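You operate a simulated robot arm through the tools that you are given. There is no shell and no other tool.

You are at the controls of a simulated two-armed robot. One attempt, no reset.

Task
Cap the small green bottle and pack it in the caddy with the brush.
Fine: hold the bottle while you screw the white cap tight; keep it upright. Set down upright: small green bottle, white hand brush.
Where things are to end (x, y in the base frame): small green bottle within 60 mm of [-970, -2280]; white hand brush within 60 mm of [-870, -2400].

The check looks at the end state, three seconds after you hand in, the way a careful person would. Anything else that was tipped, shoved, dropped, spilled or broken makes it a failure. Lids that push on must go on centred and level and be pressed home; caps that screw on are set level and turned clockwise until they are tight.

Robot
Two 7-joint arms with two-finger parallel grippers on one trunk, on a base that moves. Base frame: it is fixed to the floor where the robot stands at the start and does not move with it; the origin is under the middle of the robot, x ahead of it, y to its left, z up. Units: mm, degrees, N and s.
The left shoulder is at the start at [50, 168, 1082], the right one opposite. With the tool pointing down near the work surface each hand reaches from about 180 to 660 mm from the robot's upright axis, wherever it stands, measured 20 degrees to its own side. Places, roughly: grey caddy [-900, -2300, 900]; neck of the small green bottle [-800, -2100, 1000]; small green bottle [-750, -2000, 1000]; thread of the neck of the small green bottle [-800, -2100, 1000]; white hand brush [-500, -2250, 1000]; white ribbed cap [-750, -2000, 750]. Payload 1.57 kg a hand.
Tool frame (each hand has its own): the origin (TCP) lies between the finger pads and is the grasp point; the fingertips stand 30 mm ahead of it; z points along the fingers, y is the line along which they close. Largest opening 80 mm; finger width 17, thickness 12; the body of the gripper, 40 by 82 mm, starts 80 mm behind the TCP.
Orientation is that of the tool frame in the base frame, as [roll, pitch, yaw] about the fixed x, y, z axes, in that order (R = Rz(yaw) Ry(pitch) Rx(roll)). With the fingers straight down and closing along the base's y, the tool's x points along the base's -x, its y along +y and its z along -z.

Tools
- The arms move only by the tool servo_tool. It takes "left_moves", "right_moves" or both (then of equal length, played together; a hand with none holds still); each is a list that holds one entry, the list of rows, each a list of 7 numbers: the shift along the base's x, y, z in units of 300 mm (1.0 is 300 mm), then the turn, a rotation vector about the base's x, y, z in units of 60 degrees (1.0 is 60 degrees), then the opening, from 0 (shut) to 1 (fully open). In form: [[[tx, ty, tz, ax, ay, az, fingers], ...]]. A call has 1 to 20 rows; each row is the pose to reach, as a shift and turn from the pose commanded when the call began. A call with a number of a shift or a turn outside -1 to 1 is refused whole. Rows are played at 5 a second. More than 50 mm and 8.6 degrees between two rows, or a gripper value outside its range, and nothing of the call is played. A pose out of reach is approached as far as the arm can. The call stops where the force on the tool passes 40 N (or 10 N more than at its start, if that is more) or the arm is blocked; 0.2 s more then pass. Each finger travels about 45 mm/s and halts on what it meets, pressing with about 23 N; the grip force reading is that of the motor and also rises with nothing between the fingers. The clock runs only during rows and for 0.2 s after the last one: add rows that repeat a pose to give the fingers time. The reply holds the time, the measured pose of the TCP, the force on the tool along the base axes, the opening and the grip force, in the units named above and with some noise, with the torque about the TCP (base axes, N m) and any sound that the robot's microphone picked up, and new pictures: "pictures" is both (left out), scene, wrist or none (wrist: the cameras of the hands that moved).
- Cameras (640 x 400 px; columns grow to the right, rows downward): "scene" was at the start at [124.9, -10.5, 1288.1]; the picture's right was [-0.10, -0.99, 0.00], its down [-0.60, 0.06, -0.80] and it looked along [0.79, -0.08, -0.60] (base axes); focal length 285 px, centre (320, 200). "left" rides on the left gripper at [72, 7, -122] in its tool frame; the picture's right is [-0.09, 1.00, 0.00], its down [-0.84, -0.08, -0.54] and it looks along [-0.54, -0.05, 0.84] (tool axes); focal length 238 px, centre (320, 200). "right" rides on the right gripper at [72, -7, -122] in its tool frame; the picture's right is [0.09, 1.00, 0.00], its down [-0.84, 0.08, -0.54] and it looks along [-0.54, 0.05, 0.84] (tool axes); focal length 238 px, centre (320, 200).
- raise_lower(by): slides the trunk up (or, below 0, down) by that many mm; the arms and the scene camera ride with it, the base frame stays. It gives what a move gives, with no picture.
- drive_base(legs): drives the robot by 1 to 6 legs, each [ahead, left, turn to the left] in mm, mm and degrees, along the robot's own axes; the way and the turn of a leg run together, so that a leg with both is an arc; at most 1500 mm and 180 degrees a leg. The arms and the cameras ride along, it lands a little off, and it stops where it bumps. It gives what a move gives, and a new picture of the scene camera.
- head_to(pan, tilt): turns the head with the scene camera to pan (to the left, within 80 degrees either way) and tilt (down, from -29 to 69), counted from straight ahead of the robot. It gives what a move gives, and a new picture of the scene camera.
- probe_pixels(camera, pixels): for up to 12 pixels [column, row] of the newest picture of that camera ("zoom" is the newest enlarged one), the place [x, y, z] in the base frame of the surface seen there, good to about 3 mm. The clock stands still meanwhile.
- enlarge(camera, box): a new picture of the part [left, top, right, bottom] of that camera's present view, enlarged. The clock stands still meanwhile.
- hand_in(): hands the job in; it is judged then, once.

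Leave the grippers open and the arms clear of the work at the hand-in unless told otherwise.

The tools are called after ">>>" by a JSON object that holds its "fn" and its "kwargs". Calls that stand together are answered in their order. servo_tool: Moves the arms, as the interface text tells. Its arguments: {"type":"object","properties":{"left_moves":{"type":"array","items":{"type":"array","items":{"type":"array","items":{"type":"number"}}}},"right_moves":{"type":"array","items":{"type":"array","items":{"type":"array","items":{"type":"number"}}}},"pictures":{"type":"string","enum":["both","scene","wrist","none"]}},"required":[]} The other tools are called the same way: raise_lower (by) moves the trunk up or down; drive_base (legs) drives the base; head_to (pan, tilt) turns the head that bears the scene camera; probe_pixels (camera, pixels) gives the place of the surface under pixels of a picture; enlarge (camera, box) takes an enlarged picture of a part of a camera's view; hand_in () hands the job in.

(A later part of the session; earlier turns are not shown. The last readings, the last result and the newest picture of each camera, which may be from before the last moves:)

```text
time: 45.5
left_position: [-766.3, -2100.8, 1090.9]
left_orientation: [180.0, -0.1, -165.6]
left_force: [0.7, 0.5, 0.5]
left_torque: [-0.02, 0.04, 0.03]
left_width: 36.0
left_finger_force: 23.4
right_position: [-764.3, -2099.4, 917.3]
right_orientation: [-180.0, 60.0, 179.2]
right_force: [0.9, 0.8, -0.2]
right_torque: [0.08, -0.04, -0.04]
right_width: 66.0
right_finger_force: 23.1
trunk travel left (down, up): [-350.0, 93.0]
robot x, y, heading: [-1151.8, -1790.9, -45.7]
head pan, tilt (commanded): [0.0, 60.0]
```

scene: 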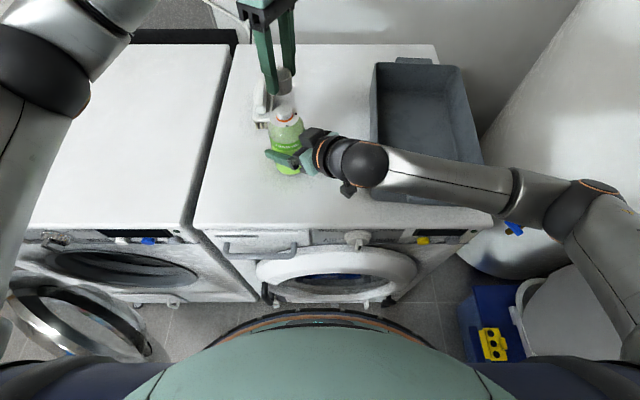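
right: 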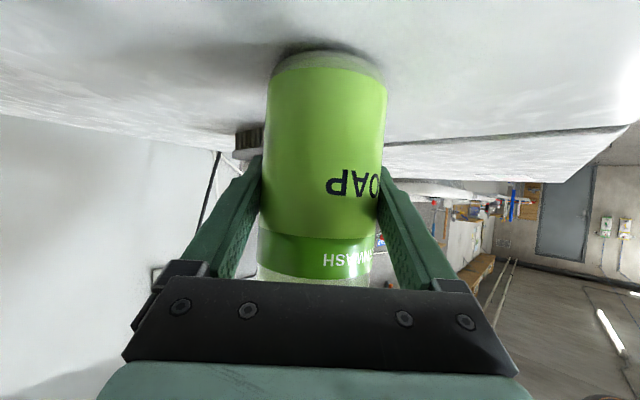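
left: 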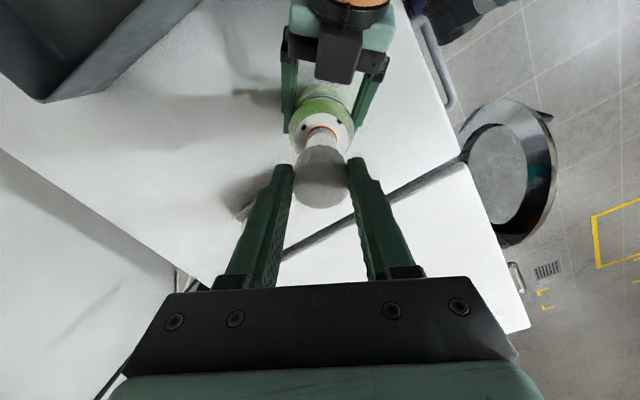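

I see the neck behind the cap at about (321,135). I enlarge for exact pixels.

>>> {"fn": "enlarge", "kwargs": {"camera": "left", "box": [270, 80, 374, 215]}}

>>> {"fn": "enlarge", "kwargs": {"camera": "scene", "box": [235, 50, 331, 180]}}

```text
2.96 times, centred on (322, 148) of left
```

zoom: 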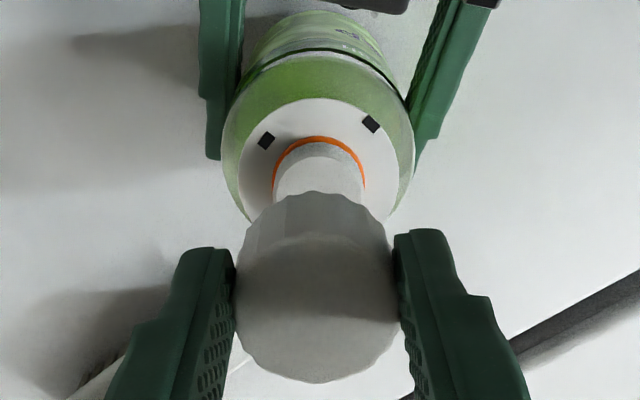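

```text
3.08 times, centred on (283, 115) of scene
```

zoom: 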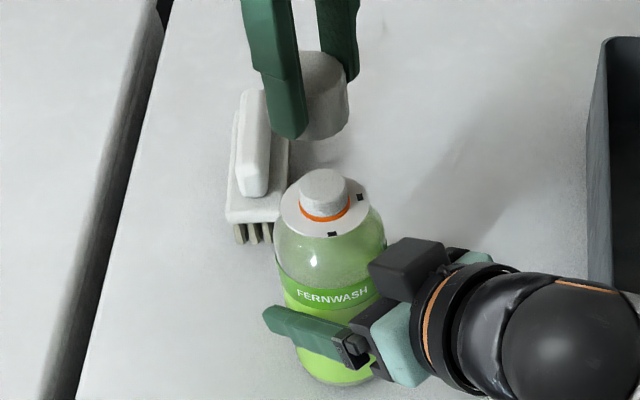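

Comparing cap and neck in the same camera: offsets agree fore-aft, and the neck sits about 1 mm to tool +y. I correct by about (−0.3,+1) mm and lower to just above the neck (TCP z≈1047).

>>> {"fn": "servo_tool", "kwargs": {"left_moves": [[[-0.001, 0.0035, 0, 0, 0, 0, 0], [-0.001, 0.0035, -0.05, 0, 0, 0, 0], [-0.001, 0.0035, -0.1, 0, 0, 0, 0], [-0.001, 0.0035, -0.14, 0, 0, 0, 0], [-0.001, 0.0035, -0.147, 0, 0, 0, 0], [-0.001, 0.0035, -0.147, 0, 0, 0, 0]]], "pictures": "both"}}

```text
time: 46.9
left_position: [-766.0, -2097.5, 1046.4]
left_orientation: [-179.9, 0.1, -165.7]
left_force: [0.1, 0.7, -0.4]
left_torque: [-0.02, -0.01, 0.01]
left_width: 36.0
left_finger_force: 22.6
right_position: [-763.7, -2099.2, 917.6]
right_orientation: [180.0, 60.0, 179.2]
right_force: [0.2, -0.8, -0.4]
right_torque: [0.02, -0.02, -0.01]
right_width: 66.0
right_finger_force: 23.0
trunk travel left (down, up): [-350.0, 93.0]
robot x, y, heading: [-1148.7, -1793.3, -45.9]
head pan, tilt (commanded): [0.0, 60.0]
```

scene: 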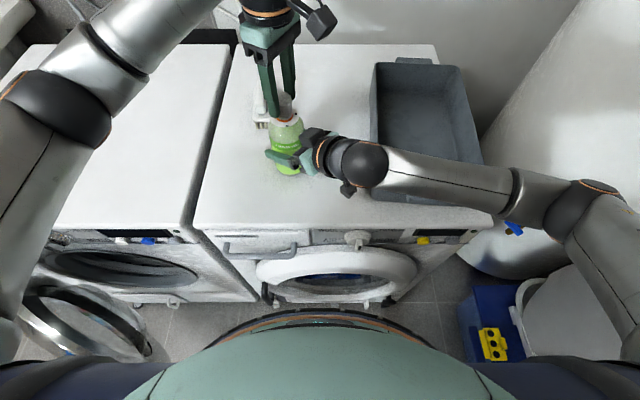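
left: 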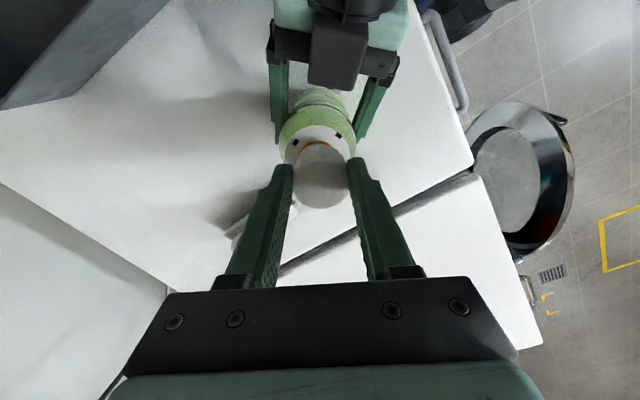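

I enlarge both views to check the alignment of cap over neck just before contact.

>>> {"fn": "enlarge", "kwargs": {"camera": "left", "box": [270, 80, 374, 215]}}

>>> {"fn": "enlarge", "kwargs": {"camera": "scene", "box": [250, 75, 326, 155]}}

```text
2.96 times, centred on (322, 148) of left
```

zoom: 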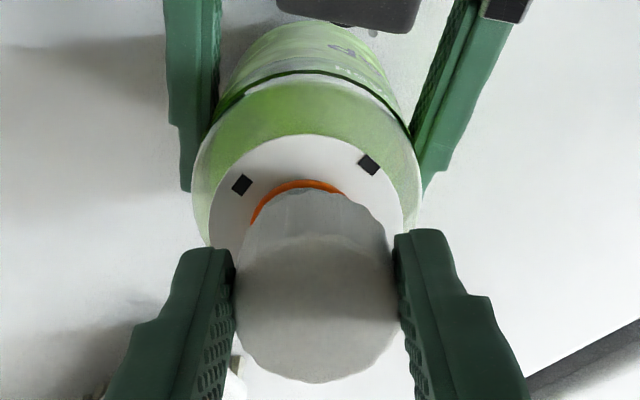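

```text
5.00 times, centred on (288, 115) of scene
```

zoom: 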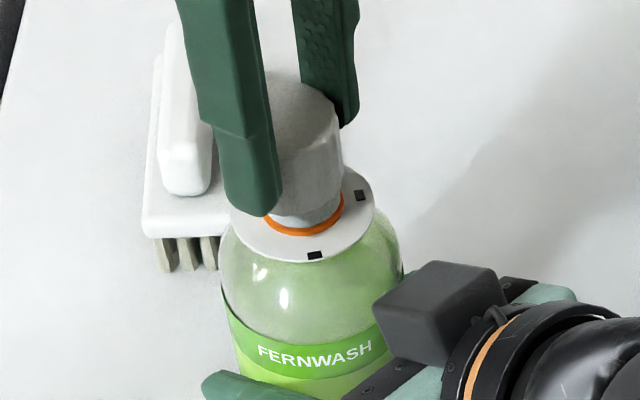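

Now the collar (207–404, centre 305) is left of the cap centre (316) in the left zoom, so the cap is ~2.8 mm off toward tool +y, and ~1 mm in x. I shift by (−0.3,−3.0) mm, let it settle, and re-check.

>>> {"fn": "servo_tool", "kwargs": {"left_moves": [[[-0.0005, -0.005, 0, 0, 0, 0, 0], [-0.001, -0.01, 0, 0, 0, 0, 0], [-0.001, -0.01, 0, 0, 0, 0, 0], [-0.001, -0.01, 0, 0, 0, 0, 0]]], "pictures": "none"}}

>>> {"fn": "enlarge", "kwargs": {"camera": "left", "box": [270, 80, 374, 215]}}

>>> {"fn": "enlarge", "kwargs": {"camera": "scene", "box": [250, 75, 326, 155]}}

```text
time: 47.9
left_position: [-767.0, -2100.6, 1046.5]
left_orientation: [179.9, -0.1, -165.6]
left_force: [0.4, 0.5, -0.2]
left_torque: [0.0, 0.0, 0.0]
left_width: 36.3
left_finger_force: 23.0
right_position: [-765.6, -2098.4, 917.9]
right_orientation: [180.0, 59.9, 179.2]
right_force: [0.3, -0.3, -0.3]
right_torque: [0.02, -0.03, 0.0]
right_width: 66.0
right_finger_force: 23.0
trunk travel left (down, up): [-350.0, 93.0]
robot x, y, heading: [-1150.8, -1791.9, -45.8]
head pan, tilt (commanded): [0.0, 60.0]
```

```text
2.96 times, centred on (322, 148) of left
```

zoom: 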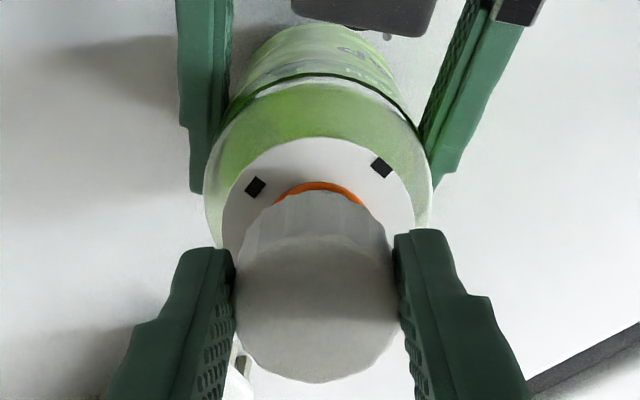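

```text
5.00 times, centred on (288, 115) of scene
```

zoom: 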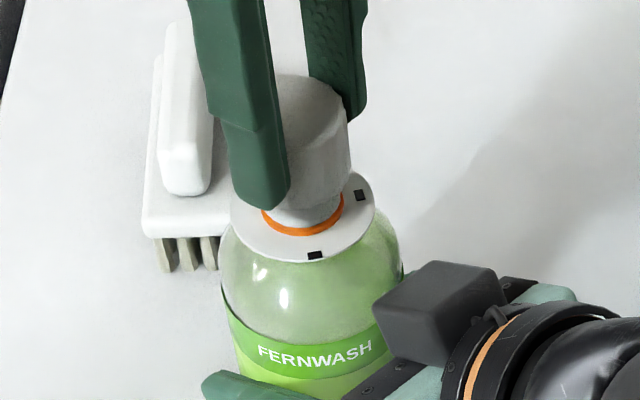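

Now collar centre (318) and cap centre (316) agree within ~0.5 mm. I apply a tiny +0.5 mm y correction and lower slowly 7 mm, watching the force.

>>> {"fn": "servo_tool", "kwargs": {"left_moves": [[[-0.0003, 0.0017, -0.003, 0, 0, 0, 0], [-0.0003, 0.0017, -0.006, 0, 0, 0, 0], [-0.0003, 0.0017, -0.009, 0, 0, 0, 0], [-0.0003, 0.0017, -0.012, 0, 0, 0, 0], [-0.0003, 0.0017, -0.015, 0, 0, 0, 0], [-0.0003, 0.0017, -0.018, 0, 0, 0, 0], [-0.0003, 0.0017, -0.021, 0, 0, 0, 0], [-0.0003, 0.0017, -0.0235, 0, 0, 0, 0]]], "pictures": "none"}}

```text
time: 49.6
left_position: [-766.6, -2100.4, 1038.4]
left_orientation: [-179.9, 0.1, -165.7]
left_force: [-0.1, -0.7, -0.9]
left_torque: [0.0, -0.02, -0.01]
left_width: 35.9
left_finger_force: 22.6
right_position: [-764.6, -2099.5, 918.3]
right_orientation: [179.9, 60.1, 179.2]
right_force: [-0.6, 0.5, 0.1]
right_torque: [0.04, 0.01, -0.03]
right_width: 65.8
right_finger_force: 22.8
trunk travel left (down, up): [-350.0, 93.0]
robot x, y, heading: [-1152.4, -1794.6, -46.1]
head pan, tilt (commanded): [0.0, 60.0]
```

At z 1038.4 the cap bottom is ~5 mm below the neck top with no side force: it is over the neck. I lower further slowly to feel the thread.

>>> {"fn": "servo_tool", "kwargs": {"left_moves": [[[0, 0, -0.002, 0, 0, 0, 0], [0, 0, -0.004, 0, 0, 0, 0], [0, 0, -0.006, 0, 0, 0, 0], [0, 0, -0.008, 0, 0, 0, 0], [0, 0, -0.01, 0, 0, 0, 0], [0, 0, -0.012, 0, 0, 0, 0]]], "pictures": "none"}}

>>> {"fn": "enlarge", "kwargs": {"camera": "scene", "box": [250, 75, 326, 155]}}

>>> {"fn": "enlarge", "kwargs": {"camera": "left", "box": [270, 80, 374, 215]}}

```text
time: 51.0
left_position: [-765.9, -2100.2, 1036.5]
left_orientation: [-180.0, -0.1, -165.6]
left_force: [0.0, -0.2, 0.8]
left_torque: [-0.01, 0.0, 0.03]
left_width: 35.8
left_finger_force: 23.0
right_position: [-764.8, -2098.1, 917.6]
right_orientation: [-180.0, 60.0, 179.2]
right_force: [-0.8, 1.1, -0.4]
right_torque: [-0.03, 0.05, -0.04]
right_width: 65.8
right_finger_force: 22.8
trunk travel left (down, up): [-350.0, 93.0]
robot x, y, heading: [-1150.7, -1791.1, -45.7]
head pan, tilt (commanded): [0.0, 60.0]
```

```text
5.00 times, centred on (288, 115) of scene
```

zoom: 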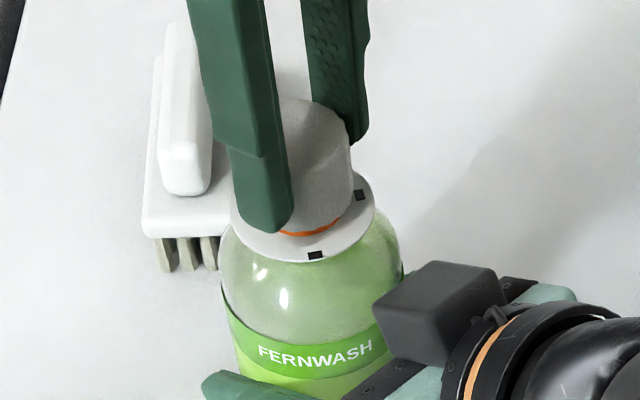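

```text
2.96 times, centred on (322, 148) of left
```

zoom: 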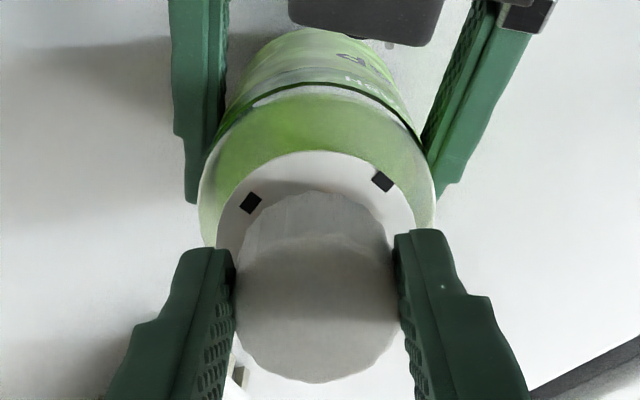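

Still no contact; cap bottom is ~6 mm above the collar. Continue lowering slowly.

>>> {"fn": "servo_tool", "kwargs": {"left_moves": [[[0, 0, -0.002, 0, 0, 0, 0], [0, 0, -0.004, 0, 0, 0, 0], [0, 0, -0.006, 0, 0, 0, 0], [0, 0, -0.008, 0, 0, 0, 0], [0, 0, -0.008, 0, 0, 0, 0]]], "pictures": "none"}}

```text
time: 52.2
left_position: [-766.5, -2099.7, 1033.5]
left_orientation: [180.0, -0.1, -165.8]
left_force: [-5.9, 0.8, -1.9]
left_torque: [-0.01, 0.23, 0.0]
left_width: 35.9
left_finger_force: 22.7
right_position: [-764.7, -2098.7, 917.9]
right_orientation: [-179.9, 60.2, 179.2]
right_force: [6.5, -0.2, 1.1]
right_torque: [0.0, 0.47, 0.01]
right_width: 65.7
right_finger_force: 23.3
trunk travel left (down, up): [-350.0, 93.0]
robot x, y, heading: [-1149.6, -1795.6, -45.8]
head pan, tilt (commanded): [0.0, 60.0]
```

Contact now: left feels −5.9 N in x, right +6.5 N, so the cap should go ~1 mm toward −x. I shift it −1 mm in x and read the force.

>>> {"fn": "servo_tool", "kwargs": {"left_moves": [[[-0.0017, 0, 0, 0, 0, 0, 0], [-0.0034, 0, 0, 0, 0, 0, 0], [-0.0034, 0, 0, 0, 0, 0, 0]]], "pictures": "none"}}

```text
time: 53.0
left_position: [-765.8, -2099.5, 1034.4]
left_orientation: [180.0, 0.1, -165.7]
left_force: [-1.6, -0.1, -1.4]
left_torque: [0.03, 0.13, 0.02]
left_width: 36.0
left_finger_force: 23.0
right_position: [-765.7, -2099.2, 918.9]
right_orientation: [180.0, 60.1, 179.1]
right_force: [1.8, -0.6, 0.6]
right_torque: [0.02, 0.02, 0.0]
right_width: 65.4
right_finger_force: 23.2
trunk travel left (down, up): [-350.0, 93.0]
robot x, y, heading: [-1153.0, -1790.8, -45.8]
head pan, tilt (commanded): [0.0, 60.0]
```

Side force fell to −1.6 N. Another −0.4 mm, then 1.2 mm further down.

>>> {"fn": "servo_tool", "kwargs": {"left_moves": [[[-0.0014, 0, 0, 0, 0, 0, 0], [-0.0014, 0, -0.002, 0, 0, 0, 0], [-0.0014, 0, -0.004, 0, 0, 0, 0], [-0.0014, 0, -0.004, 0, 0, 0, 0]]], "pictures": "none"}}

```text
time: 54.0
left_position: [-766.6, -2099.5, 1034.1]
left_orientation: [-179.9, 0.0, -165.6]
left_force: [4.4, -0.8, 1.1]
left_torque: [0.01, -0.08, 0.02]
left_width: 36.0
left_finger_force: 23.3
right_position: [-764.7, -2098.0, 917.9]
right_orientation: [-179.9, 60.1, 179.2]
right_force: [-3.2, 0.2, 1.1]
right_torque: [-0.07, -0.43, 0.02]
right_width: 65.5
right_finger_force: 23.1
trunk travel left (down, up): [-350.0, 93.0]
robot x, y, heading: [-1149.7, -1793.0, -45.6]
head pan, tilt (commanded): [0.0, 60.0]
```

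Now +4.4 N in x, slightly overshot. I go back +0.5 mm in x and read again.

>>> {"fn": "servo_tool", "kwargs": {"left_moves": [[[0.0017, 0, 0, 0, 0, 0, 0], [0.0017, 0, 0, 0, 0, 0, 0], [0.0017, 0, 0, 0, 0, 0, 0]]], "pictures": "none"}}

>>> {"fn": "enlarge", "kwargs": {"camera": "scene", "box": [250, 75, 326, 155]}}

```text
time: 54.9
left_position: [-767.3, -2100.3, 1034.4]
left_orientation: [-180.0, 0.0, -165.7]
left_force: [2.8, 0.0, 3.4]
left_torque: [0.05, -0.09, 0.03]
left_width: 36.1
left_finger_force: 23.1
right_position: [-764.3, -2098.6, 918.0]
right_orientation: [180.0, 60.0, 179.2]
right_force: [-2.1, -0.7, 0.5]
right_torque: [-0.04, -0.31, -0.05]
right_width: 65.3
right_finger_force: 23.3
trunk travel left (down, up): [-350.0, 93.0]
robot x, y, heading: [-1148.1, -1793.0, -45.6]
head pan, tilt (commanded): [0.0, 60.0]
```

```text
5.00 times, centred on (288, 115) of scene
```

zoom: 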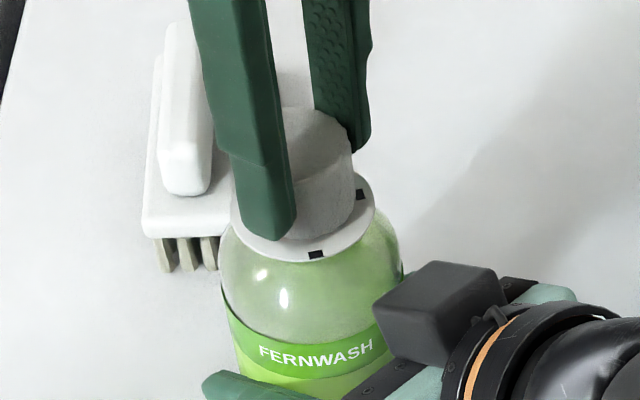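

The cap rests on the thread (z force +3.4 N), level. I start turning clockwise (seen from above): −60° with a slight feed of 0.6 mm.

>>> {"fn": "servo_tool", "kwargs": {"left_moves": [[[0, 0, -0.0002, 0, 0, -0.125, 0], [0, 0, -0.0004, 0, 0, -0.25, 0], [0, 0, -0.0007, 0, 0, -0.375, 0], [0, 0, -0.001, 0, 0, -0.5, 0], [0, 0, -0.0012, 0, 0, -0.625, 0], [0, 0, -0.0015, 0, 0, -0.75, 0], [0, 0, -0.0018, 0, 0, -0.875, 0], [0, 0, -0.002, 0, 0, -1.0, 0], [0, 0, -0.002, 0, 0, -1.0, 0]]], "pictures": "none"}}

>>> {"fn": "enlarge", "kwargs": {"camera": "scene", "box": [250, 75, 326, 155]}}

```text
time: 56.9
left_position: [-766.3, -2099.8, 1032.7]
left_orientation: [179.8, -0.2, 134.2]
left_force: [2.1, 13.7, -0.4]
left_torque: [0.67, -0.04, 0.07]
left_width: 36.3
left_finger_force: 22.6
right_position: [-765.6, -2100.9, 918.8]
right_orientation: [-179.7, 60.1, 179.1]
right_force: [-1.4, -13.5, 1.3]
right_torque: [0.64, -0.05, -0.04]
right_width: 65.6
right_finger_force: 23.2
trunk travel left (down, up): [-350.0, 93.0]
robot x, y, heading: [-1149.8, -1790.5, -45.9]
head pan, tilt (commanded): [0.0, 60.0]
```

```text
5.00 times, centred on (288, 115) of scene
```

zoom: 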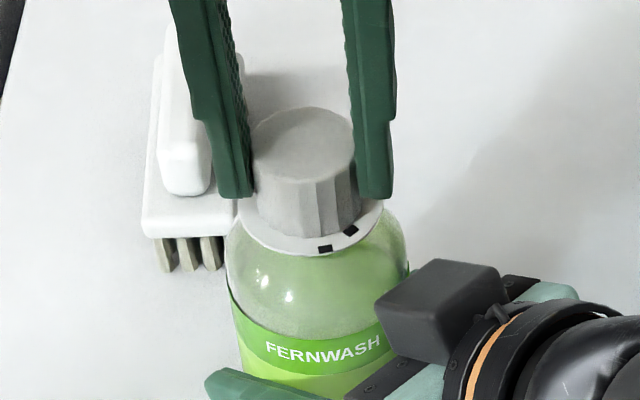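

Side force grew to +13.7 N in y because the cap sits ~2.9 mm off the tool axis in tool x (as the camera measured). I move the hand (+0.8,+2.8) mm to relieve it.

>>> {"fn": "servo_tool", "kwargs": {"left_moves": [[[0.0009, 0.0031, 0, 0, 0, 0, 0], [0.0018, 0.0062, 0, 0, 0, 0, 0], [0.0027, 0.0093, 0, 0, 0, 0, 0], [0.0027, 0.0093, 0, 0, 0, 0, 0]]], "pictures": "none"}}

>>> {"fn": "enlarge", "kwargs": {"camera": "scene", "box": [250, 75, 326, 155]}}

>>> {"fn": "enlarge", "kwargs": {"camera": "left", "box": [260, 80, 380, 215]}}

```text
time: 57.9
left_position: [-766.5, -2097.0, 1033.5]
left_orientation: [-179.9, 0.0, 134.2]
left_force: [-0.3, 8.2, -0.5]
left_torque: [0.52, 0.02, 0.06]
left_width: 36.1
left_finger_force: 23.2
right_position: [-765.0, -2098.0, 917.5]
right_orientation: [179.9, 60.1, 179.3]
right_force: [0.0, -7.1, 0.9]
right_torque: [0.29, 0.03, -0.02]
right_width: 65.3
right_finger_force: 23.2
trunk travel left (down, up): [-350.0, 93.0]
robot x, y, heading: [-1150.1, -1788.2, -45.9]
head pan, tilt (commanded): [0.0, 60.0]
```

```text
5.00 times, centred on (288, 115) of scene
```

zoom: 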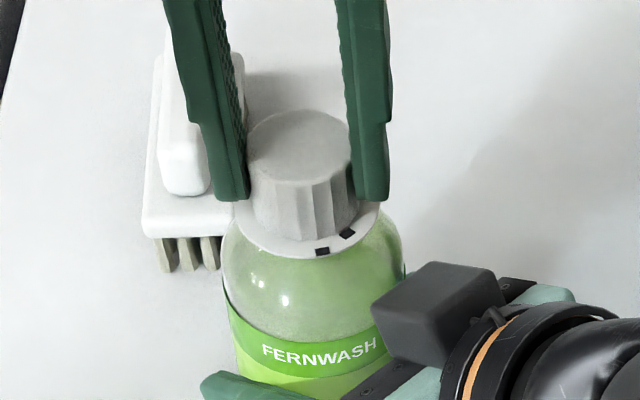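

```text
2.96 times, centred on (320, 148) of left
```

zoom: 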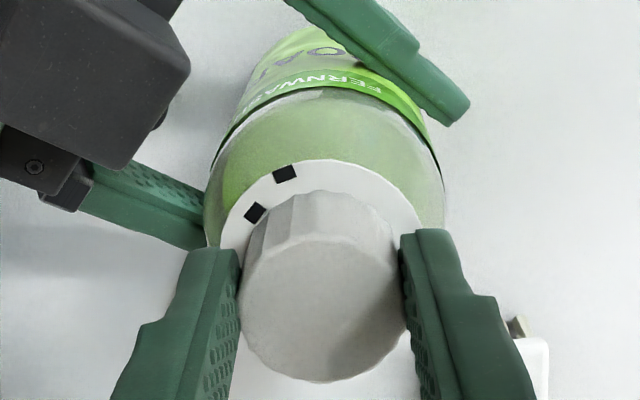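

The marks on the collar changed: one moved with the cap's turn, one stayed. I enlarge closely to understand them.

>>> {"fn": "enlarge", "kwargs": {"camera": "scene", "box": [275, 90, 307, 130]}}

>>> {"fn": "enlarge", "kwargs": {"camera": "left", "box": [285, 125, 365, 175]}}

```text
10.00 times, centred on (291, 110) of scene
```

zoom: 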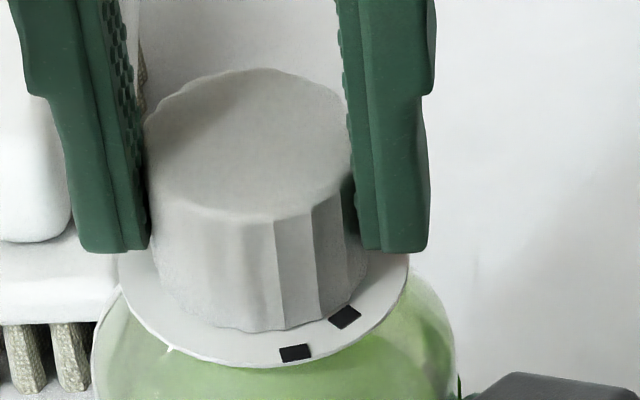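

```text
8.00 times, centred on (325, 150) of left
```

zoom: 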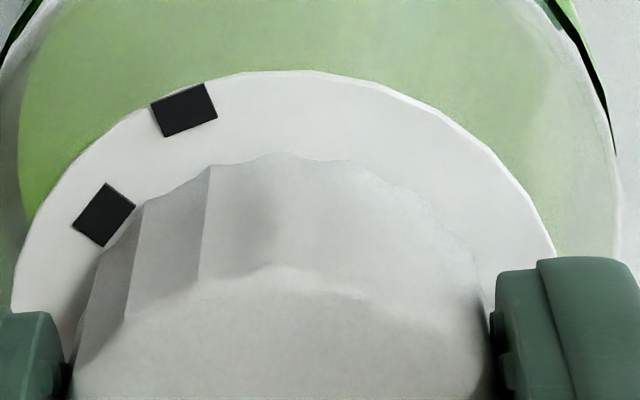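

One mark rides with the turning part, the other on the bottle. The grip is off-centre in tool x, so I release the cap (it is on the thread), and re-centre before turning on.

>>> {"fn": "servo_tool", "kwargs": {"left_moves": [[[0, 0, 0, 0, 0, 0, 0.5], [0, 0, 0, 0, 0, 0, 0.65], [0, 0, 0, 0, 0, 0, 0.75], [0, 0, 0, 0, 0, 0, 0.75]]], "pictures": "both"}}

>>> {"fn": "enlarge", "kwargs": {"camera": "left", "box": [260, 80, 380, 215]}}

>>> {"fn": "enlarge", "kwargs": {"camera": "scene", "box": [250, 75, 326, 155]}}

```text
time: 58.9
left_position: [-766.2, -2097.3, 1032.8]
left_orientation: [180.0, 0.0, 134.3]
left_force: [0.6, -0.7, 0.6]
left_torque: [0.03, -0.02, -0.03]
left_width: 60.0
left_finger_force: 0.1
right_position: [-764.0, -2098.6, 918.1]
right_orientation: [180.0, 59.9, 179.3]
right_force: [-0.3, 0.9, -0.4]
right_torque: [-0.02, 0.0, 0.03]
right_width: 65.3
right_finger_force: 22.5
trunk travel left (down, up): [-350.0, 93.0]
robot x, y, heading: [-1150.4, -1793.6, -45.8]
head pan, tilt (commanded): [0.0, 60.0]
```

scene: 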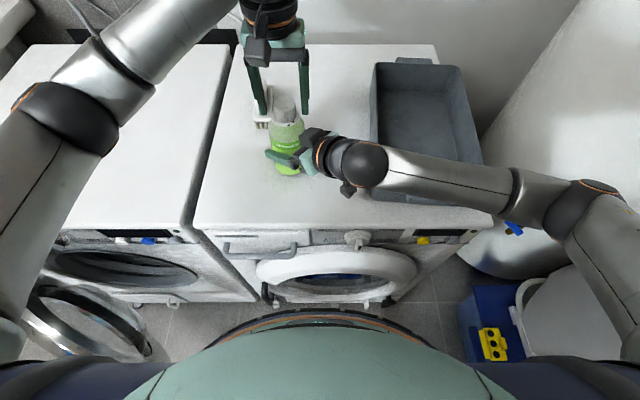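
left: 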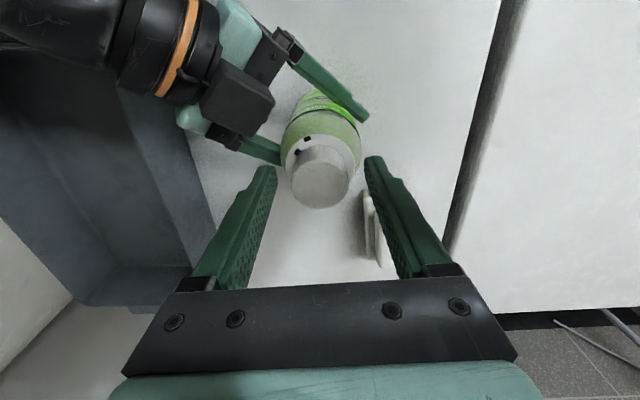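

```text
2.96 times, centred on (320, 148) of left
```

zoom: 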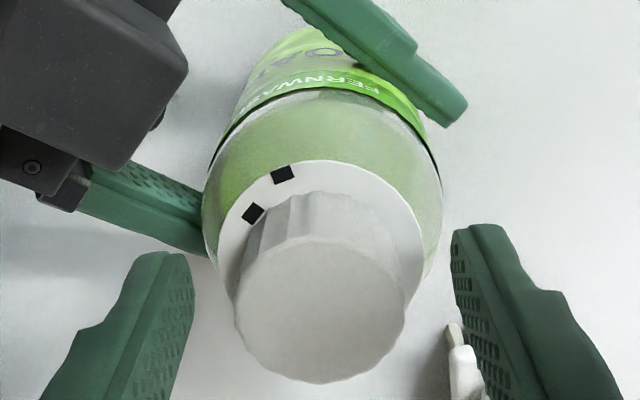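

```text
5.00 times, centred on (288, 115) of scene
```

zoom: 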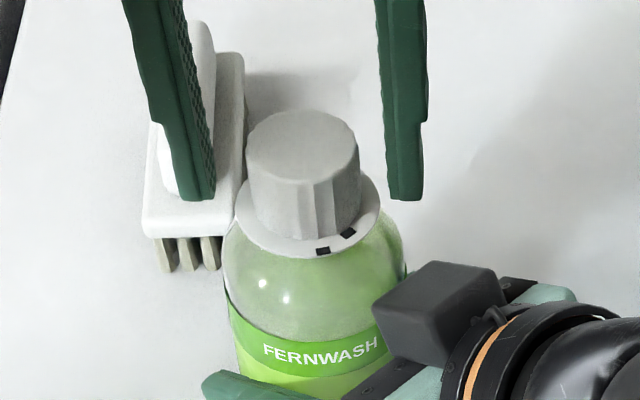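

The cap stays level on the neck. It sits 3 mm off in tool x, so I move the hand (+2.1,−2.15) mm to its axis, and turn back 60° counter-clockwise with open fingers.

>>> {"fn": "servo_tool", "kwargs": {"left_moves": [[[0.007, -0.0072, 0, 0, 0, 0, 0.75], [0.007, -0.0072, 0, 0, 0, 0.125, 0.75], [0.007, -0.0072, 0, 0, 0, 0.25, 0.75], [0.007, -0.0072, 0, 0, 0, 0.375, 0.75], [0.007, -0.0072, 0, 0, 0, 0.5, 0.75], [0.007, -0.0072, 0, 0, 0, 0.625, 0.75], [0.007, -0.0072, 0, 0, 0, 0.75, 0.75], [0.007, -0.0072, 0, 0, 0, 0.875, 0.75], [0.007, -0.0072, 0, 0, 0, 1.0, 0.75], [0.007, -0.0072, 0, 0, 0, 1.0, 0.75]]], "pictures": "none"}}

>>> {"fn": "enlarge", "kwargs": {"camera": "left", "box": [260, 80, 380, 215]}}

>>> {"fn": "enlarge", "kwargs": {"camera": "scene", "box": [250, 75, 326, 155]}}

```text
time: 61.0
left_position: [-764.5, -2098.0, 1034.3]
left_orientation: [180.0, 0.0, -165.7]
left_force: [-0.7, 0.5, 0.5]
left_torque: [-0.01, -0.01, -0.02]
left_width: 60.0
left_finger_force: 0.1
right_position: [-764.0, -2099.9, 917.6]
right_orientation: [180.0, 60.0, 179.3]
right_force: [-0.2, 0.8, -0.1]
right_torque: [-0.01, 0.06, -0.03]
right_width: 65.0
right_finger_force: 22.7
trunk travel left (down, up): [-350.0, 93.0]
robot x, y, heading: [-1150.0, -1792.9, -45.8]
head pan, tilt (commanded): [0.0, 60.0]
```

```text
2.96 times, centred on (320, 148) of left
```

zoom: 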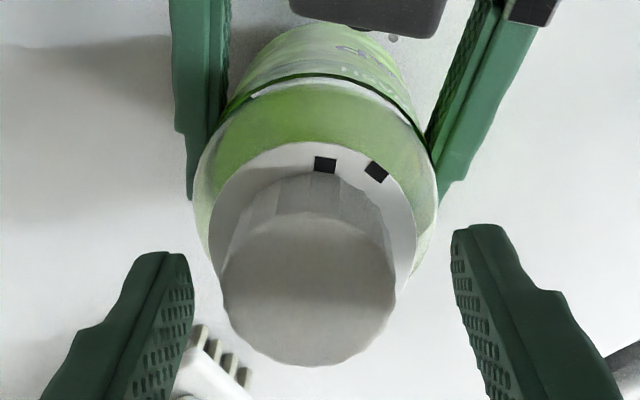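

```text
5.00 times, centred on (288, 115) of scene
```

zoom: 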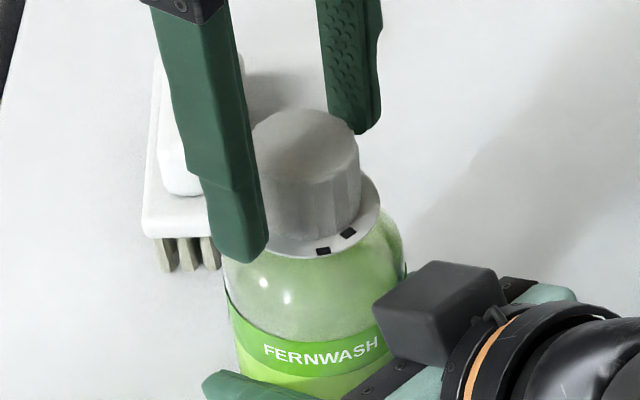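

In this orientation the cap (221–396, centre 308) is ~3.2 mm left of the finger midline (322). From both orientations I solve the cap axis at about (1.3,−3.1) mm from the TCP. I shift by that and turn another 30° counter-clockwise, then check.

>>> {"fn": "servo_tool", "kwargs": {"left_moves": [[[0.0043, -0.0103, 0, 0, 0, 0, 0.75], [0.0043, -0.0103, 0, 0, 0, 0.125, 0.75], [0.0043, -0.0103, 0, 0, 0, 0.25, 0.75], [0.0043, -0.0103, 0, 0, 0, 0.375, 0.75], [0.0043, -0.0103, 0, 0, 0, 0.5, 0.75], [0.0043, -0.0103, 0, 0, 0, 0.5, 0.75], [0.0043, -0.0103, 0, 0, 0, 0.5, 0.75]]], "pictures": "none"}}

>>> {"fn": "enlarge", "kwargs": {"camera": "left", "box": [260, 80, 380, 215]}}

```text
time: 62.6
left_position: [-762.9, -2103.1, 1034.8]
left_orientation: [180.0, 0.0, -135.6]
left_force: [-0.4, -0.5, -0.3]
left_torque: [0.02, 0.03, 0.01]
left_width: 59.9
left_finger_force: 0.1
right_position: [-764.7, -2098.6, 917.9]
right_orientation: [179.9, 60.0, 179.2]
right_force: [-0.5, 0.5, 0.2]
right_torque: [-0.01, 0.05, -0.01]
right_width: 65.2
right_finger_force: 22.7
trunk travel left (down, up): [-350.0, 93.0]
robot x, y, heading: [-1151.1, -1791.6, -45.8]
head pan, tilt (commanded): [0.0, 60.0]
```

```text
2.96 times, centred on (320, 148) of left
```

zoom: 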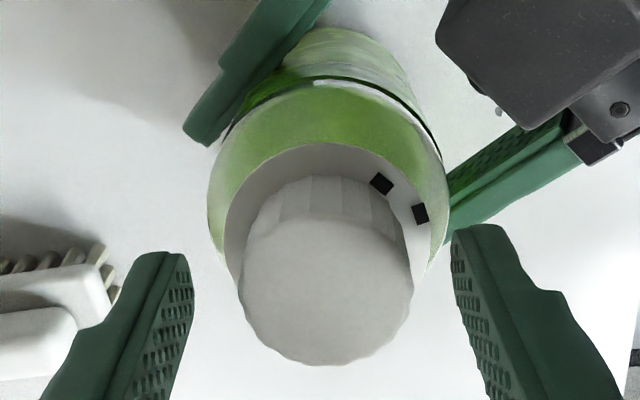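

Cap now centred within 0.8 mm. I nudge by (−0.5,+0.6) and close the left fingers on the cap.

>>> {"fn": "servo_tool", "kwargs": {"left_moves": [[[-0.0017, 0.002, 0, 0, 0, 0, 0.75], [-0.0017, 0.002, 0, 0, 0, 0, 0.5], [-0.0017, 0.002, 0, 0, 0, 0, 0], [-0.0017, 0.002, 0, 0, 0, 0, 0], [-0.0017, 0.002, 0, 0, 0, 0, 0]]], "pictures": "none"}}

```text
time: 63.9
left_position: [-764.2, -2102.2, 1033.7]
left_orientation: [179.9, -0.1, -135.8]
left_force: [-6.6, 5.2, 1.8]
left_torque: [0.22, 0.25, 0.03]
left_width: 36.1
left_finger_force: 23.4
right_position: [-763.2, -2099.8, 917.7]
right_orientation: [-179.9, 60.1, 179.2]
right_force: [6.8, -4.9, -1.4]
right_torque: [0.39, 0.55, 0.02]
right_width: 64.9
right_finger_force: 23.4
trunk travel left (down, up): [-350.0, 93.0]
robot x, y, heading: [-1148.2, -1794.1, -46.0]
head pan, tilt (commanded): [0.0, 60.0]
```

Gripped; side force 8 N along the closing line, so I move the hand along it by (−1.1,+1.1) mm to unload.

>>> {"fn": "servo_tool", "kwargs": {"left_moves": [[[-0.0018, 0.0018, 0, 0, 0, 0, 0], [-0.0036, 0.0036, 0, 0, 0, 0, 0], [-0.0036, 0.0036, 0, 0, 0, 0, 0]]], "pictures": "none"}}

```text
time: 64.7
left_position: [-763.8, -2100.3, 1031.9]
left_orientation: [-180.0, -0.1, -135.8]
left_force: [-3.1, 2.5, 3.4]
left_torque: [0.07, 0.15, 0.0]
left_width: 36.1
left_finger_force: 23.0
right_position: [-763.9, -2099.0, 917.9]
right_orientation: [-179.9, 60.0, 179.2]
right_force: [2.8, -2.7, -0.9]
right_torque: [0.07, 0.13, 0.03]
right_width: 65.4
right_finger_force: 22.6
trunk travel left (down, up): [-350.0, 93.0]
robot x, y, heading: [-1151.2, -1789.4, -45.9]
head pan, tilt (commanded): [0.0, 60.0]
```

Halved. I shift the same again and turn 60° clockwise with 0.5 mm feed.

>>> {"fn": "servo_tool", "kwargs": {"left_moves": [[[-0.003, 0.003, 0, 0, 0, 0, 0], [-0.003, 0.003, -0.0002, 0, 0, -0.125, 0], [-0.003, 0.003, -0.0004, 0, 0, -0.25, 0], [-0.003, 0.003, -0.0006, 0, 0, -0.375, 0], [-0.003, 0.003, -0.0008, 0, 0, -0.5, 0], [-0.003, 0.003, -0.001, 0, 0, -0.625, 0], [-0.003, 0.003, -0.0013, 0, 0, -0.75, 0], [-0.003, 0.003, -0.0015, 0, 0, -0.875, 0], [-0.003, 0.003, -0.0017, 0, 0, -1.0, 0], [-0.003, 0.003, -0.0017, 0, 0, -1.0, 0]]], "pictures": "none"}}

>>> {"fn": "enlarge", "kwargs": {"camera": "scene", "box": [250, 75, 326, 155]}}

>>> {"fn": "enlarge", "kwargs": {"camera": "left", "box": [260, 80, 380, 215]}}

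```text
time: 66.8
left_position: [-765.8, -2099.6, 1032.4]
left_orientation: [-179.9, 0.0, 164.2]
left_force: [-3.4, -1.1, 4.0]
left_torque: [0.04, 0.12, 0.63]
left_width: 34.1
left_finger_force: 23.1
right_position: [-765.5, -2098.7, 917.3]
right_orientation: [-180.0, 60.0, 179.2]
right_force: [4.7, 1.6, -0.9]
right_torque: [-0.21, 0.13, -0.61]
right_width: 64.7
right_finger_force: 22.5
trunk travel left (down, up): [-350.0, 93.0]
robot x, y, heading: [-1149.1, -1791.5, -45.9]
head pan, tilt (commanded): [0.0, 60.0]
```

```text
5.00 times, centred on (288, 115) of scene
```

zoom: 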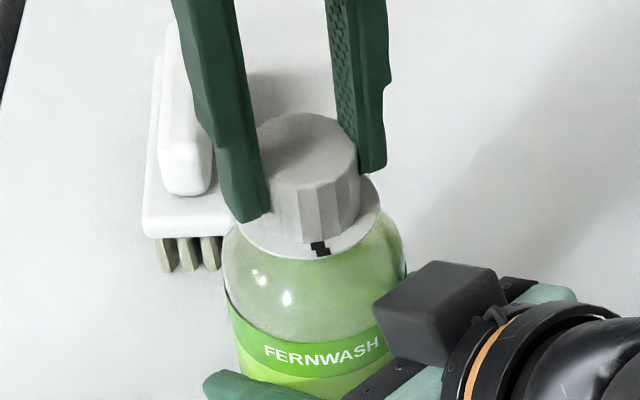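

```text
2.96 times, centred on (320, 148) of left
```

zoom: 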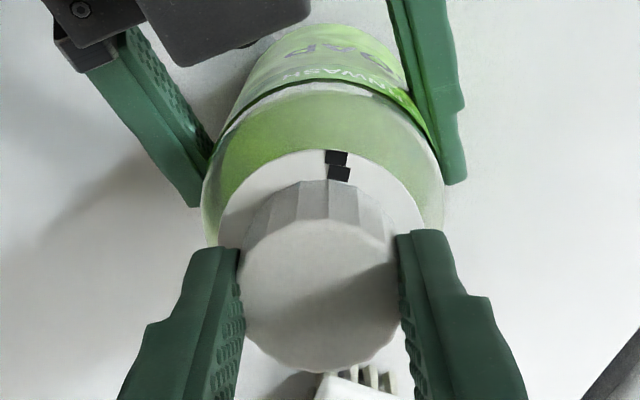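

The two marks now line up and the turning torque rose to 0.63 N m: the cap is getting tight. I turn another 20° clockwise to confirm it no longer moves.

>>> {"fn": "servo_tool", "kwargs": {"left_moves": [[[0, 0, 0, 0, 0, -0.08, 0], [0, 0, 0, 0, 0, -0.16, 0], [0, 0, 0, 0, 0, -0.25, 0], [0, 0, 0, 0, 0, -0.33, 0], [0, 0, 0, 0, 0, -0.33, 0]]], "pictures": "none"}}

>>> {"fn": "enlarge", "kwargs": {"camera": "scene", "box": [275, 90, 307, 130]}}

>>> {"fn": "enlarge", "kwargs": {"camera": "left", "box": [260, 80, 380, 215]}}

```text
time: 68.0
left_position: [-763.5, -2099.5, 1032.4]
left_orientation: [179.9, 0.0, 144.5]
left_force: [4.2, 2.5, -2.1]
left_torque: [0.24, -0.09, 0.33]
left_width: 35.9
left_finger_force: 23.0
right_position: [-764.3, -2100.0, 917.8]
right_orientation: [-180.0, 59.9, 179.3]
right_force: [-4.1, -3.4, 0.1]
right_torque: [0.17, -0.36, -0.3]
right_width: 65.0
right_finger_force: 23.1
trunk travel left (down, up): [-350.0, 93.0]
robot x, y, heading: [-1149.5, -1794.1, -45.8]
head pan, tilt (commanded): [0.0, 60.0]
```

```text
10.00 times, centred on (291, 110) of scene
```

zoom: 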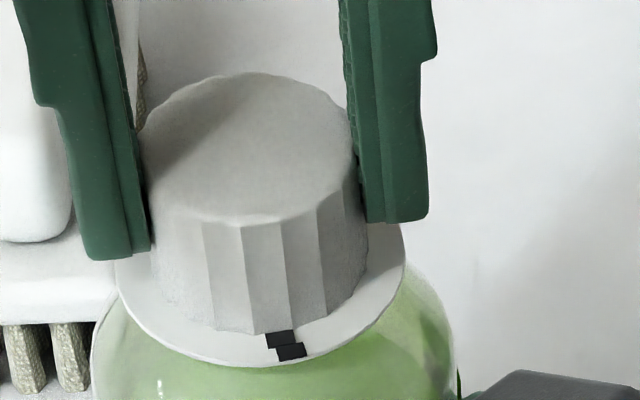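

```text
2.96 times, centred on (320, 148) of left
```

zoom: 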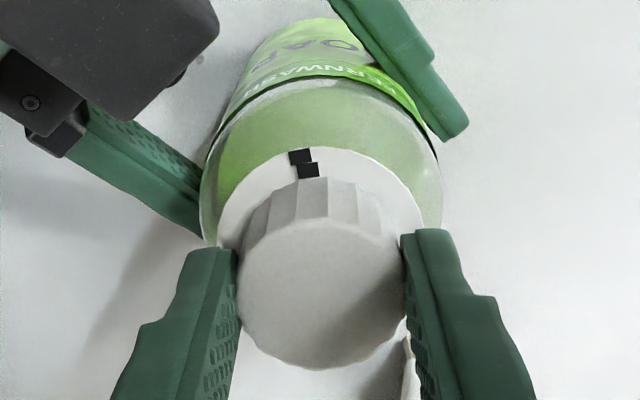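

The cap slipped in the fingers while the marks stayed lined up — the cap is tight and level. I open the left hand and lift it straight up, clear of the bottle.

>>> {"fn": "servo_tool", "kwargs": {"left_moves": [[[0, 0, 0, 0, 0, 0, 0.5], [0, 0, 0, 0, 0, 0, 0.8], [0, 0, 0, 0, 0, 0, 0.8], [0, 0, 0.05, 0, 0, 0, 0.8], [0, 0, 0.15, 0, 0, 0, 0.8], [0, 0, 0.3, 0, 0, 0, 0.8], [0, 0, 0.45, 0, 0, 0, 0.8], [0, 0, 0.55, 0, 0, 0, 0.8], [0, 0, 0.55, 0, 0, 0, 0.8]]], "pictures": "both"}}

>>> {"fn": "enlarge", "kwargs": {"camera": "scene", "box": [250, 75, 326, 155]}}

```text
time: 70.0
left_position: [-765.6, -2100.7, 1197.9]
left_orientation: [-180.0, -0.1, 144.4]
left_force: [0.5, -0.4, -1.0]
left_torque: [0.03, 0.0, 0.0]
left_width: 64.2
left_finger_force: 0.1
right_position: [-764.4, -2099.4, 917.8]
right_orientation: [179.9, 59.9, 179.2]
right_force: [0.1, -0.4, 0.2]
right_torque: [0.01, 0.03, -0.03]
right_width: 64.8
right_finger_force: 22.9
trunk travel left (down, up): [-350.0, 93.0]
robot x, y, heading: [-1149.0, -1788.5, -45.7]
head pan, tilt (commanded): [0.0, 60.0]
```

scene: 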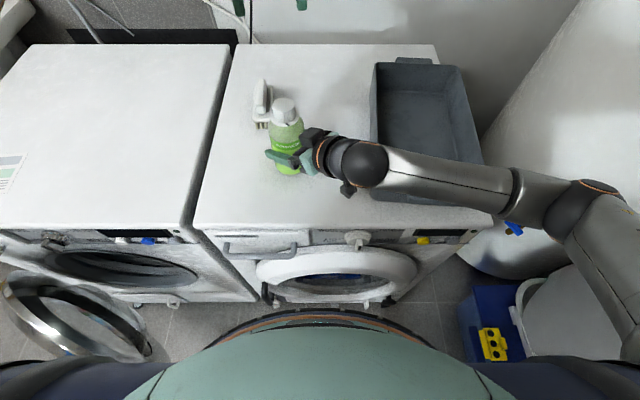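
left: 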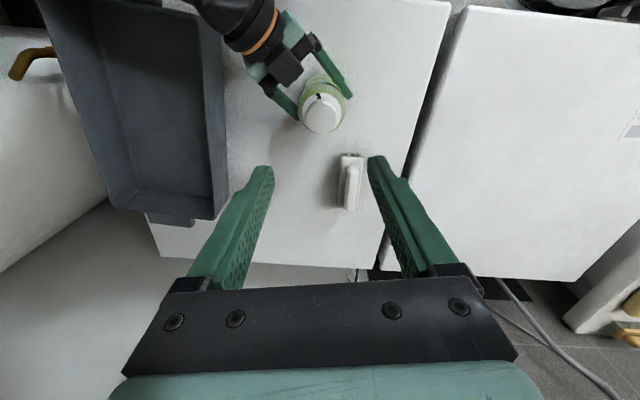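

```text
5.00 times, centred on (288, 115) of scene
```

zoom: 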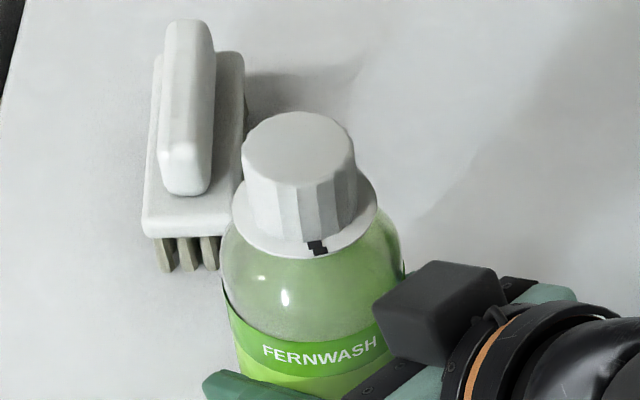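

The cap is on, level, and the marks line up. The washer surface holds the bottle upright, so I open the right hand and back it straight out along the tool axis.

>>> {"fn": "servo_tool", "kwargs": {"right_moves": [[[0, 0, 0, 0, 0, 0, 0.9], [0, 0, 0, 0, 0, 0, 1], [0, 0, 0, 0, 0, 0, 1], [0, 0, 0, 0, 0, 0, 1], [-0.06, 0.0008, 0.035, 0, 0, 0, 1], [-0.14, 0.002, 0.081, 0, 0, 0, 1], [-0.23, 0.003, 0.133, 0, 0, 0, 1], [-0.318, 0.004, 0.183, 0, 0, 0, 1], [-0.4, 0.004, 0.23, 0, 0, 0, 1], [-0.4, 0.004, 0.23, 0, 0, 0, 1]]], "pictures": "both"}}

```text
time: 72.2
left_position: [-765.9, -2099.3, 1197.5]
left_orientation: [-179.9, 0.0, 144.5]
left_force: [-0.2, 0.4, 0.6]
left_torque: [-0.01, -0.01, -0.01]
left_width: 64.0
left_finger_force: 0.1
right_position: [-885.7, -2098.1, 988.1]
right_orientation: [-180.0, 60.0, 179.4]
right_force: [-0.3, -0.2, -0.1]
right_torque: [0.0, -0.05, -0.01]
right_width: 80.0
right_finger_force: 0.1
trunk travel left (down, up): [-350.0, 93.0]
robot x, y, heading: [-1148.8, -1790.5, -45.8]
head pan, tilt (commanded): [0.0, 60.0]
```

scene: 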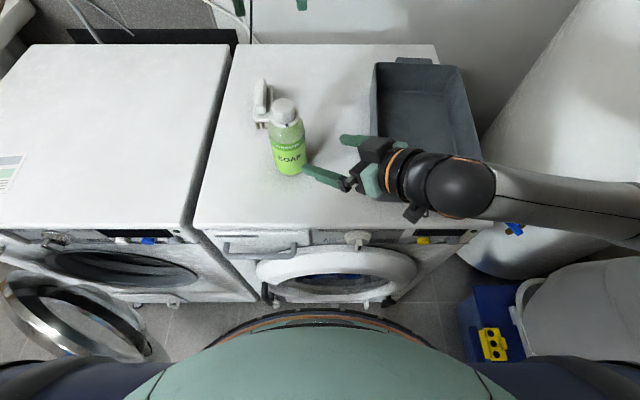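
right: 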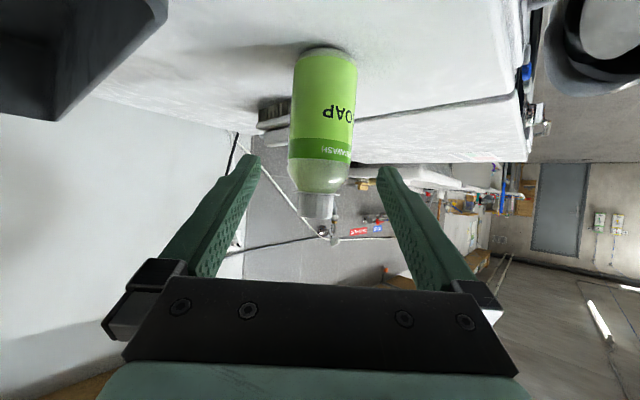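

Bottle stands free and upright. I raise the right hand and yaw it back to the right by 45°.

>>> {"fn": "servo_tool", "kwargs": {"right_moves": [[[-0.017, -0.027, 0.12, 0, 0, 0, 1], [-0.034, -0.054, 0.24, 0, 0, 0, 1], [-0.05, -0.08, 0.357, 0, 0, 0, 1], [-0.08, -0.11, 0.39, 0, 0, -0.11, 1], [-0.11, -0.14, 0.42, 0, 0, -0.22, 1], [-0.14, -0.17, 0.45, 0, 0, -0.33, 1], [-0.17, -0.2, 0.48, 0, 0, -0.44, 1], [-0.2, -0.23, 0.51, 0, 0, -0.55, 1], [-0.23, -0.26, 0.54, 0, 0, -0.66, 1], [-0.253, -0.277, 0.56, 0, 0, -0.75, 1], [-0.253, -0.277, 0.56, 0, 0, -0.75, 1]]], "pictures": "scene"}}

```text
time: 74.7
left_position: [-766.8, -2099.3, 1196.4]
left_orientation: [180.0, 0.0, 144.5]
left_force: [0.4, 0.4, -0.1]
left_torque: [-0.02, 0.01, 0.01]
left_width: 63.8
left_finger_force: 0.1
right_position: [-959.6, -2183.2, 1155.3]
right_orientation: [-180.0, 60.1, 134.1]
right_force: [0.3, 0.0, 0.3]
right_torque: [0.0, 0.03, 0.0]
right_width: 80.0
right_finger_force: 0.1
right hand out of reach, approached as far as the arm can: row 6, 7, 8
trunk travel left (down, up): [-350.0, 93.0]
robot x, y, heading: [-1148.6, -1793.2, -46.0]
head pan, tilt (commanded): [0.0, 60.0]
```

scene: 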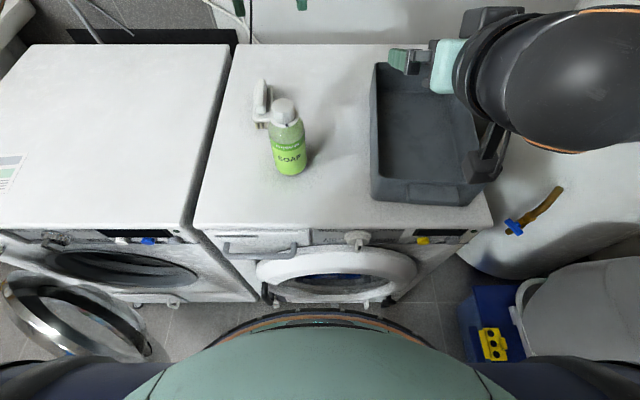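

Next I pitch the right tool back down (to 20° off vertical) while returning it to the right side.

>>> {"fn": "servo_tool", "kwargs": {"right_moves": [[[-0.017, -0.052, 0.02, 0.06, 0.058, 0, 1], [-0.034, -0.103, 0.04, 0.12, 0.116, 0, 1], [-0.051, -0.155, 0.06, 0.179, 0.174, 0, 1], [-0.069, -0.206, 0.08, 0.239, 0.232, 0, 1], [-0.086, -0.258, 0.1, 0.299, 0.291, 0, 1], [-0.103, -0.31, 0.12, 0.359, 0.349, 0, 1], [-0.12, -0.361, 0.14, 0.418, 0.407, 0, 1], [-0.137, -0.413, 0.16, 0.478, 0.465, 0, 1], [-0.137, -0.413, 0.16, 0.478, 0.465, 0, 1]]], "pictures": "scene"}}

```text
time: 76.7
left_position: [-766.9, -2100.3, 1197.3]
left_orientation: [-179.9, -0.1, 144.5]
left_force: [-0.1, -0.7, 0.3]
left_torque: [0.02, -0.02, -0.01]
left_width: 63.9
left_finger_force: 0.0
right_position: [-1001.2, -2305.8, 1202.2]
right_orientation: [179.9, 20.1, 134.4]
right_force: [0.5, 0.4, 0.0]
right_torque: [0.0, 0.07, 0.0]
right_width: 80.0
right_finger_force: 0.0
trunk travel left (down, up): [-350.0, 93.0]
robot x, y, heading: [-1151.0, -1793.0, -45.9]
head pan, tilt (commanded): [0.0, 60.0]
```

scene: 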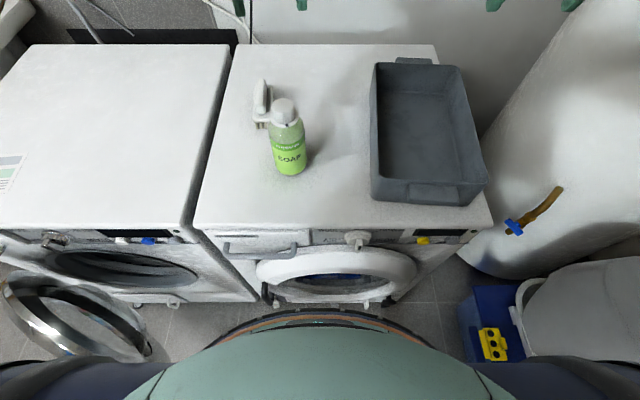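

Right hand is clear. Now I measure the brush and the caddy more precisely from this view.

>>> {"fn": "enlarge", "kwargs": {"camera": "scene", "box": [360, 45, 500, 215]}}

>>> {"fn": "probe_pixels", "kwargs": {"camera": "zoom", "pixels": [[230, 95], [400, 75], [245, 350], [480, 330], [250, 310], [440, 300], [380, 110], [260, 120], [350, 200], [310, 330], [420, 340], [345, 45]]}}

```text
2.35 times, centred on (430, 130) of scene
```

zoom: 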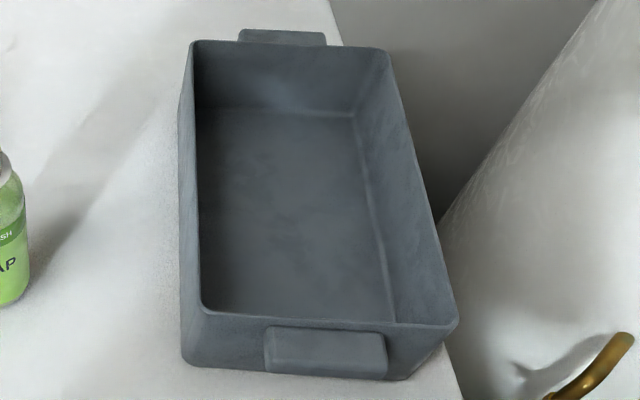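

```text
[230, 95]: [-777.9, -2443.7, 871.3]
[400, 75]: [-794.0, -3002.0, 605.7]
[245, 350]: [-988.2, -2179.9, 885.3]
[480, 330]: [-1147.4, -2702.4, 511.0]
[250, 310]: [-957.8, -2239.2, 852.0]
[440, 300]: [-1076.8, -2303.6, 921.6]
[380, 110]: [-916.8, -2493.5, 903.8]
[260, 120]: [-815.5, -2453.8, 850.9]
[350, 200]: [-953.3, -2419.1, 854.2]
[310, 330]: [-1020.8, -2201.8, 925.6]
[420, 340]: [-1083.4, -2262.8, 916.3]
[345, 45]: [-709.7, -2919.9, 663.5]
```

>>> {"fn": "probe_pixels", "kwargs": {"camera": "zoom", "pixels": [[197, 45], [380, 55], [205, 310], [452, 322], [198, 180], [425, 200], [330, 318], [285, 47], [215, 305], [390, 318], [355, 120], [200, 120]]}}

>>> {"fn": "enlarge", "kwargs": {"camera": "scene", "box": [240, 70, 320, 180]}}

```text
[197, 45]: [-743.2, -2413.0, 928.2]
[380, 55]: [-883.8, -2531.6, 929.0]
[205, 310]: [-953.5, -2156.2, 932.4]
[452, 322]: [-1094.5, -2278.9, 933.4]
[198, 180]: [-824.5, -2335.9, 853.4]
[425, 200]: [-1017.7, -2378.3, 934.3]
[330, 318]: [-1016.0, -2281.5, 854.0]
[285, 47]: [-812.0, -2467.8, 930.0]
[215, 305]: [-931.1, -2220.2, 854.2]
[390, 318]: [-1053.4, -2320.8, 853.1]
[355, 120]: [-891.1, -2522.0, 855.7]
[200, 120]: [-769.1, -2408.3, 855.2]
```

```text
3.64 times, centred on (280, 125) of scene
```

zoom: 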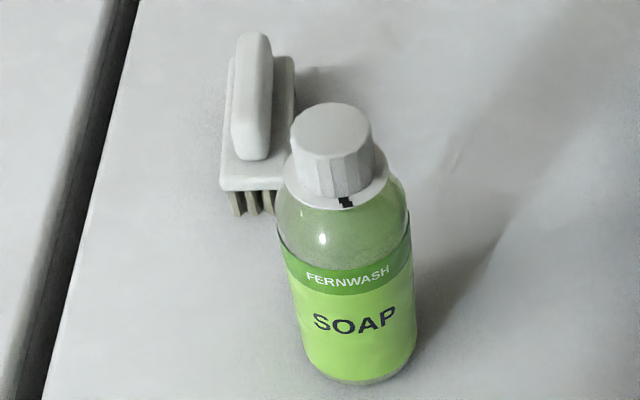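

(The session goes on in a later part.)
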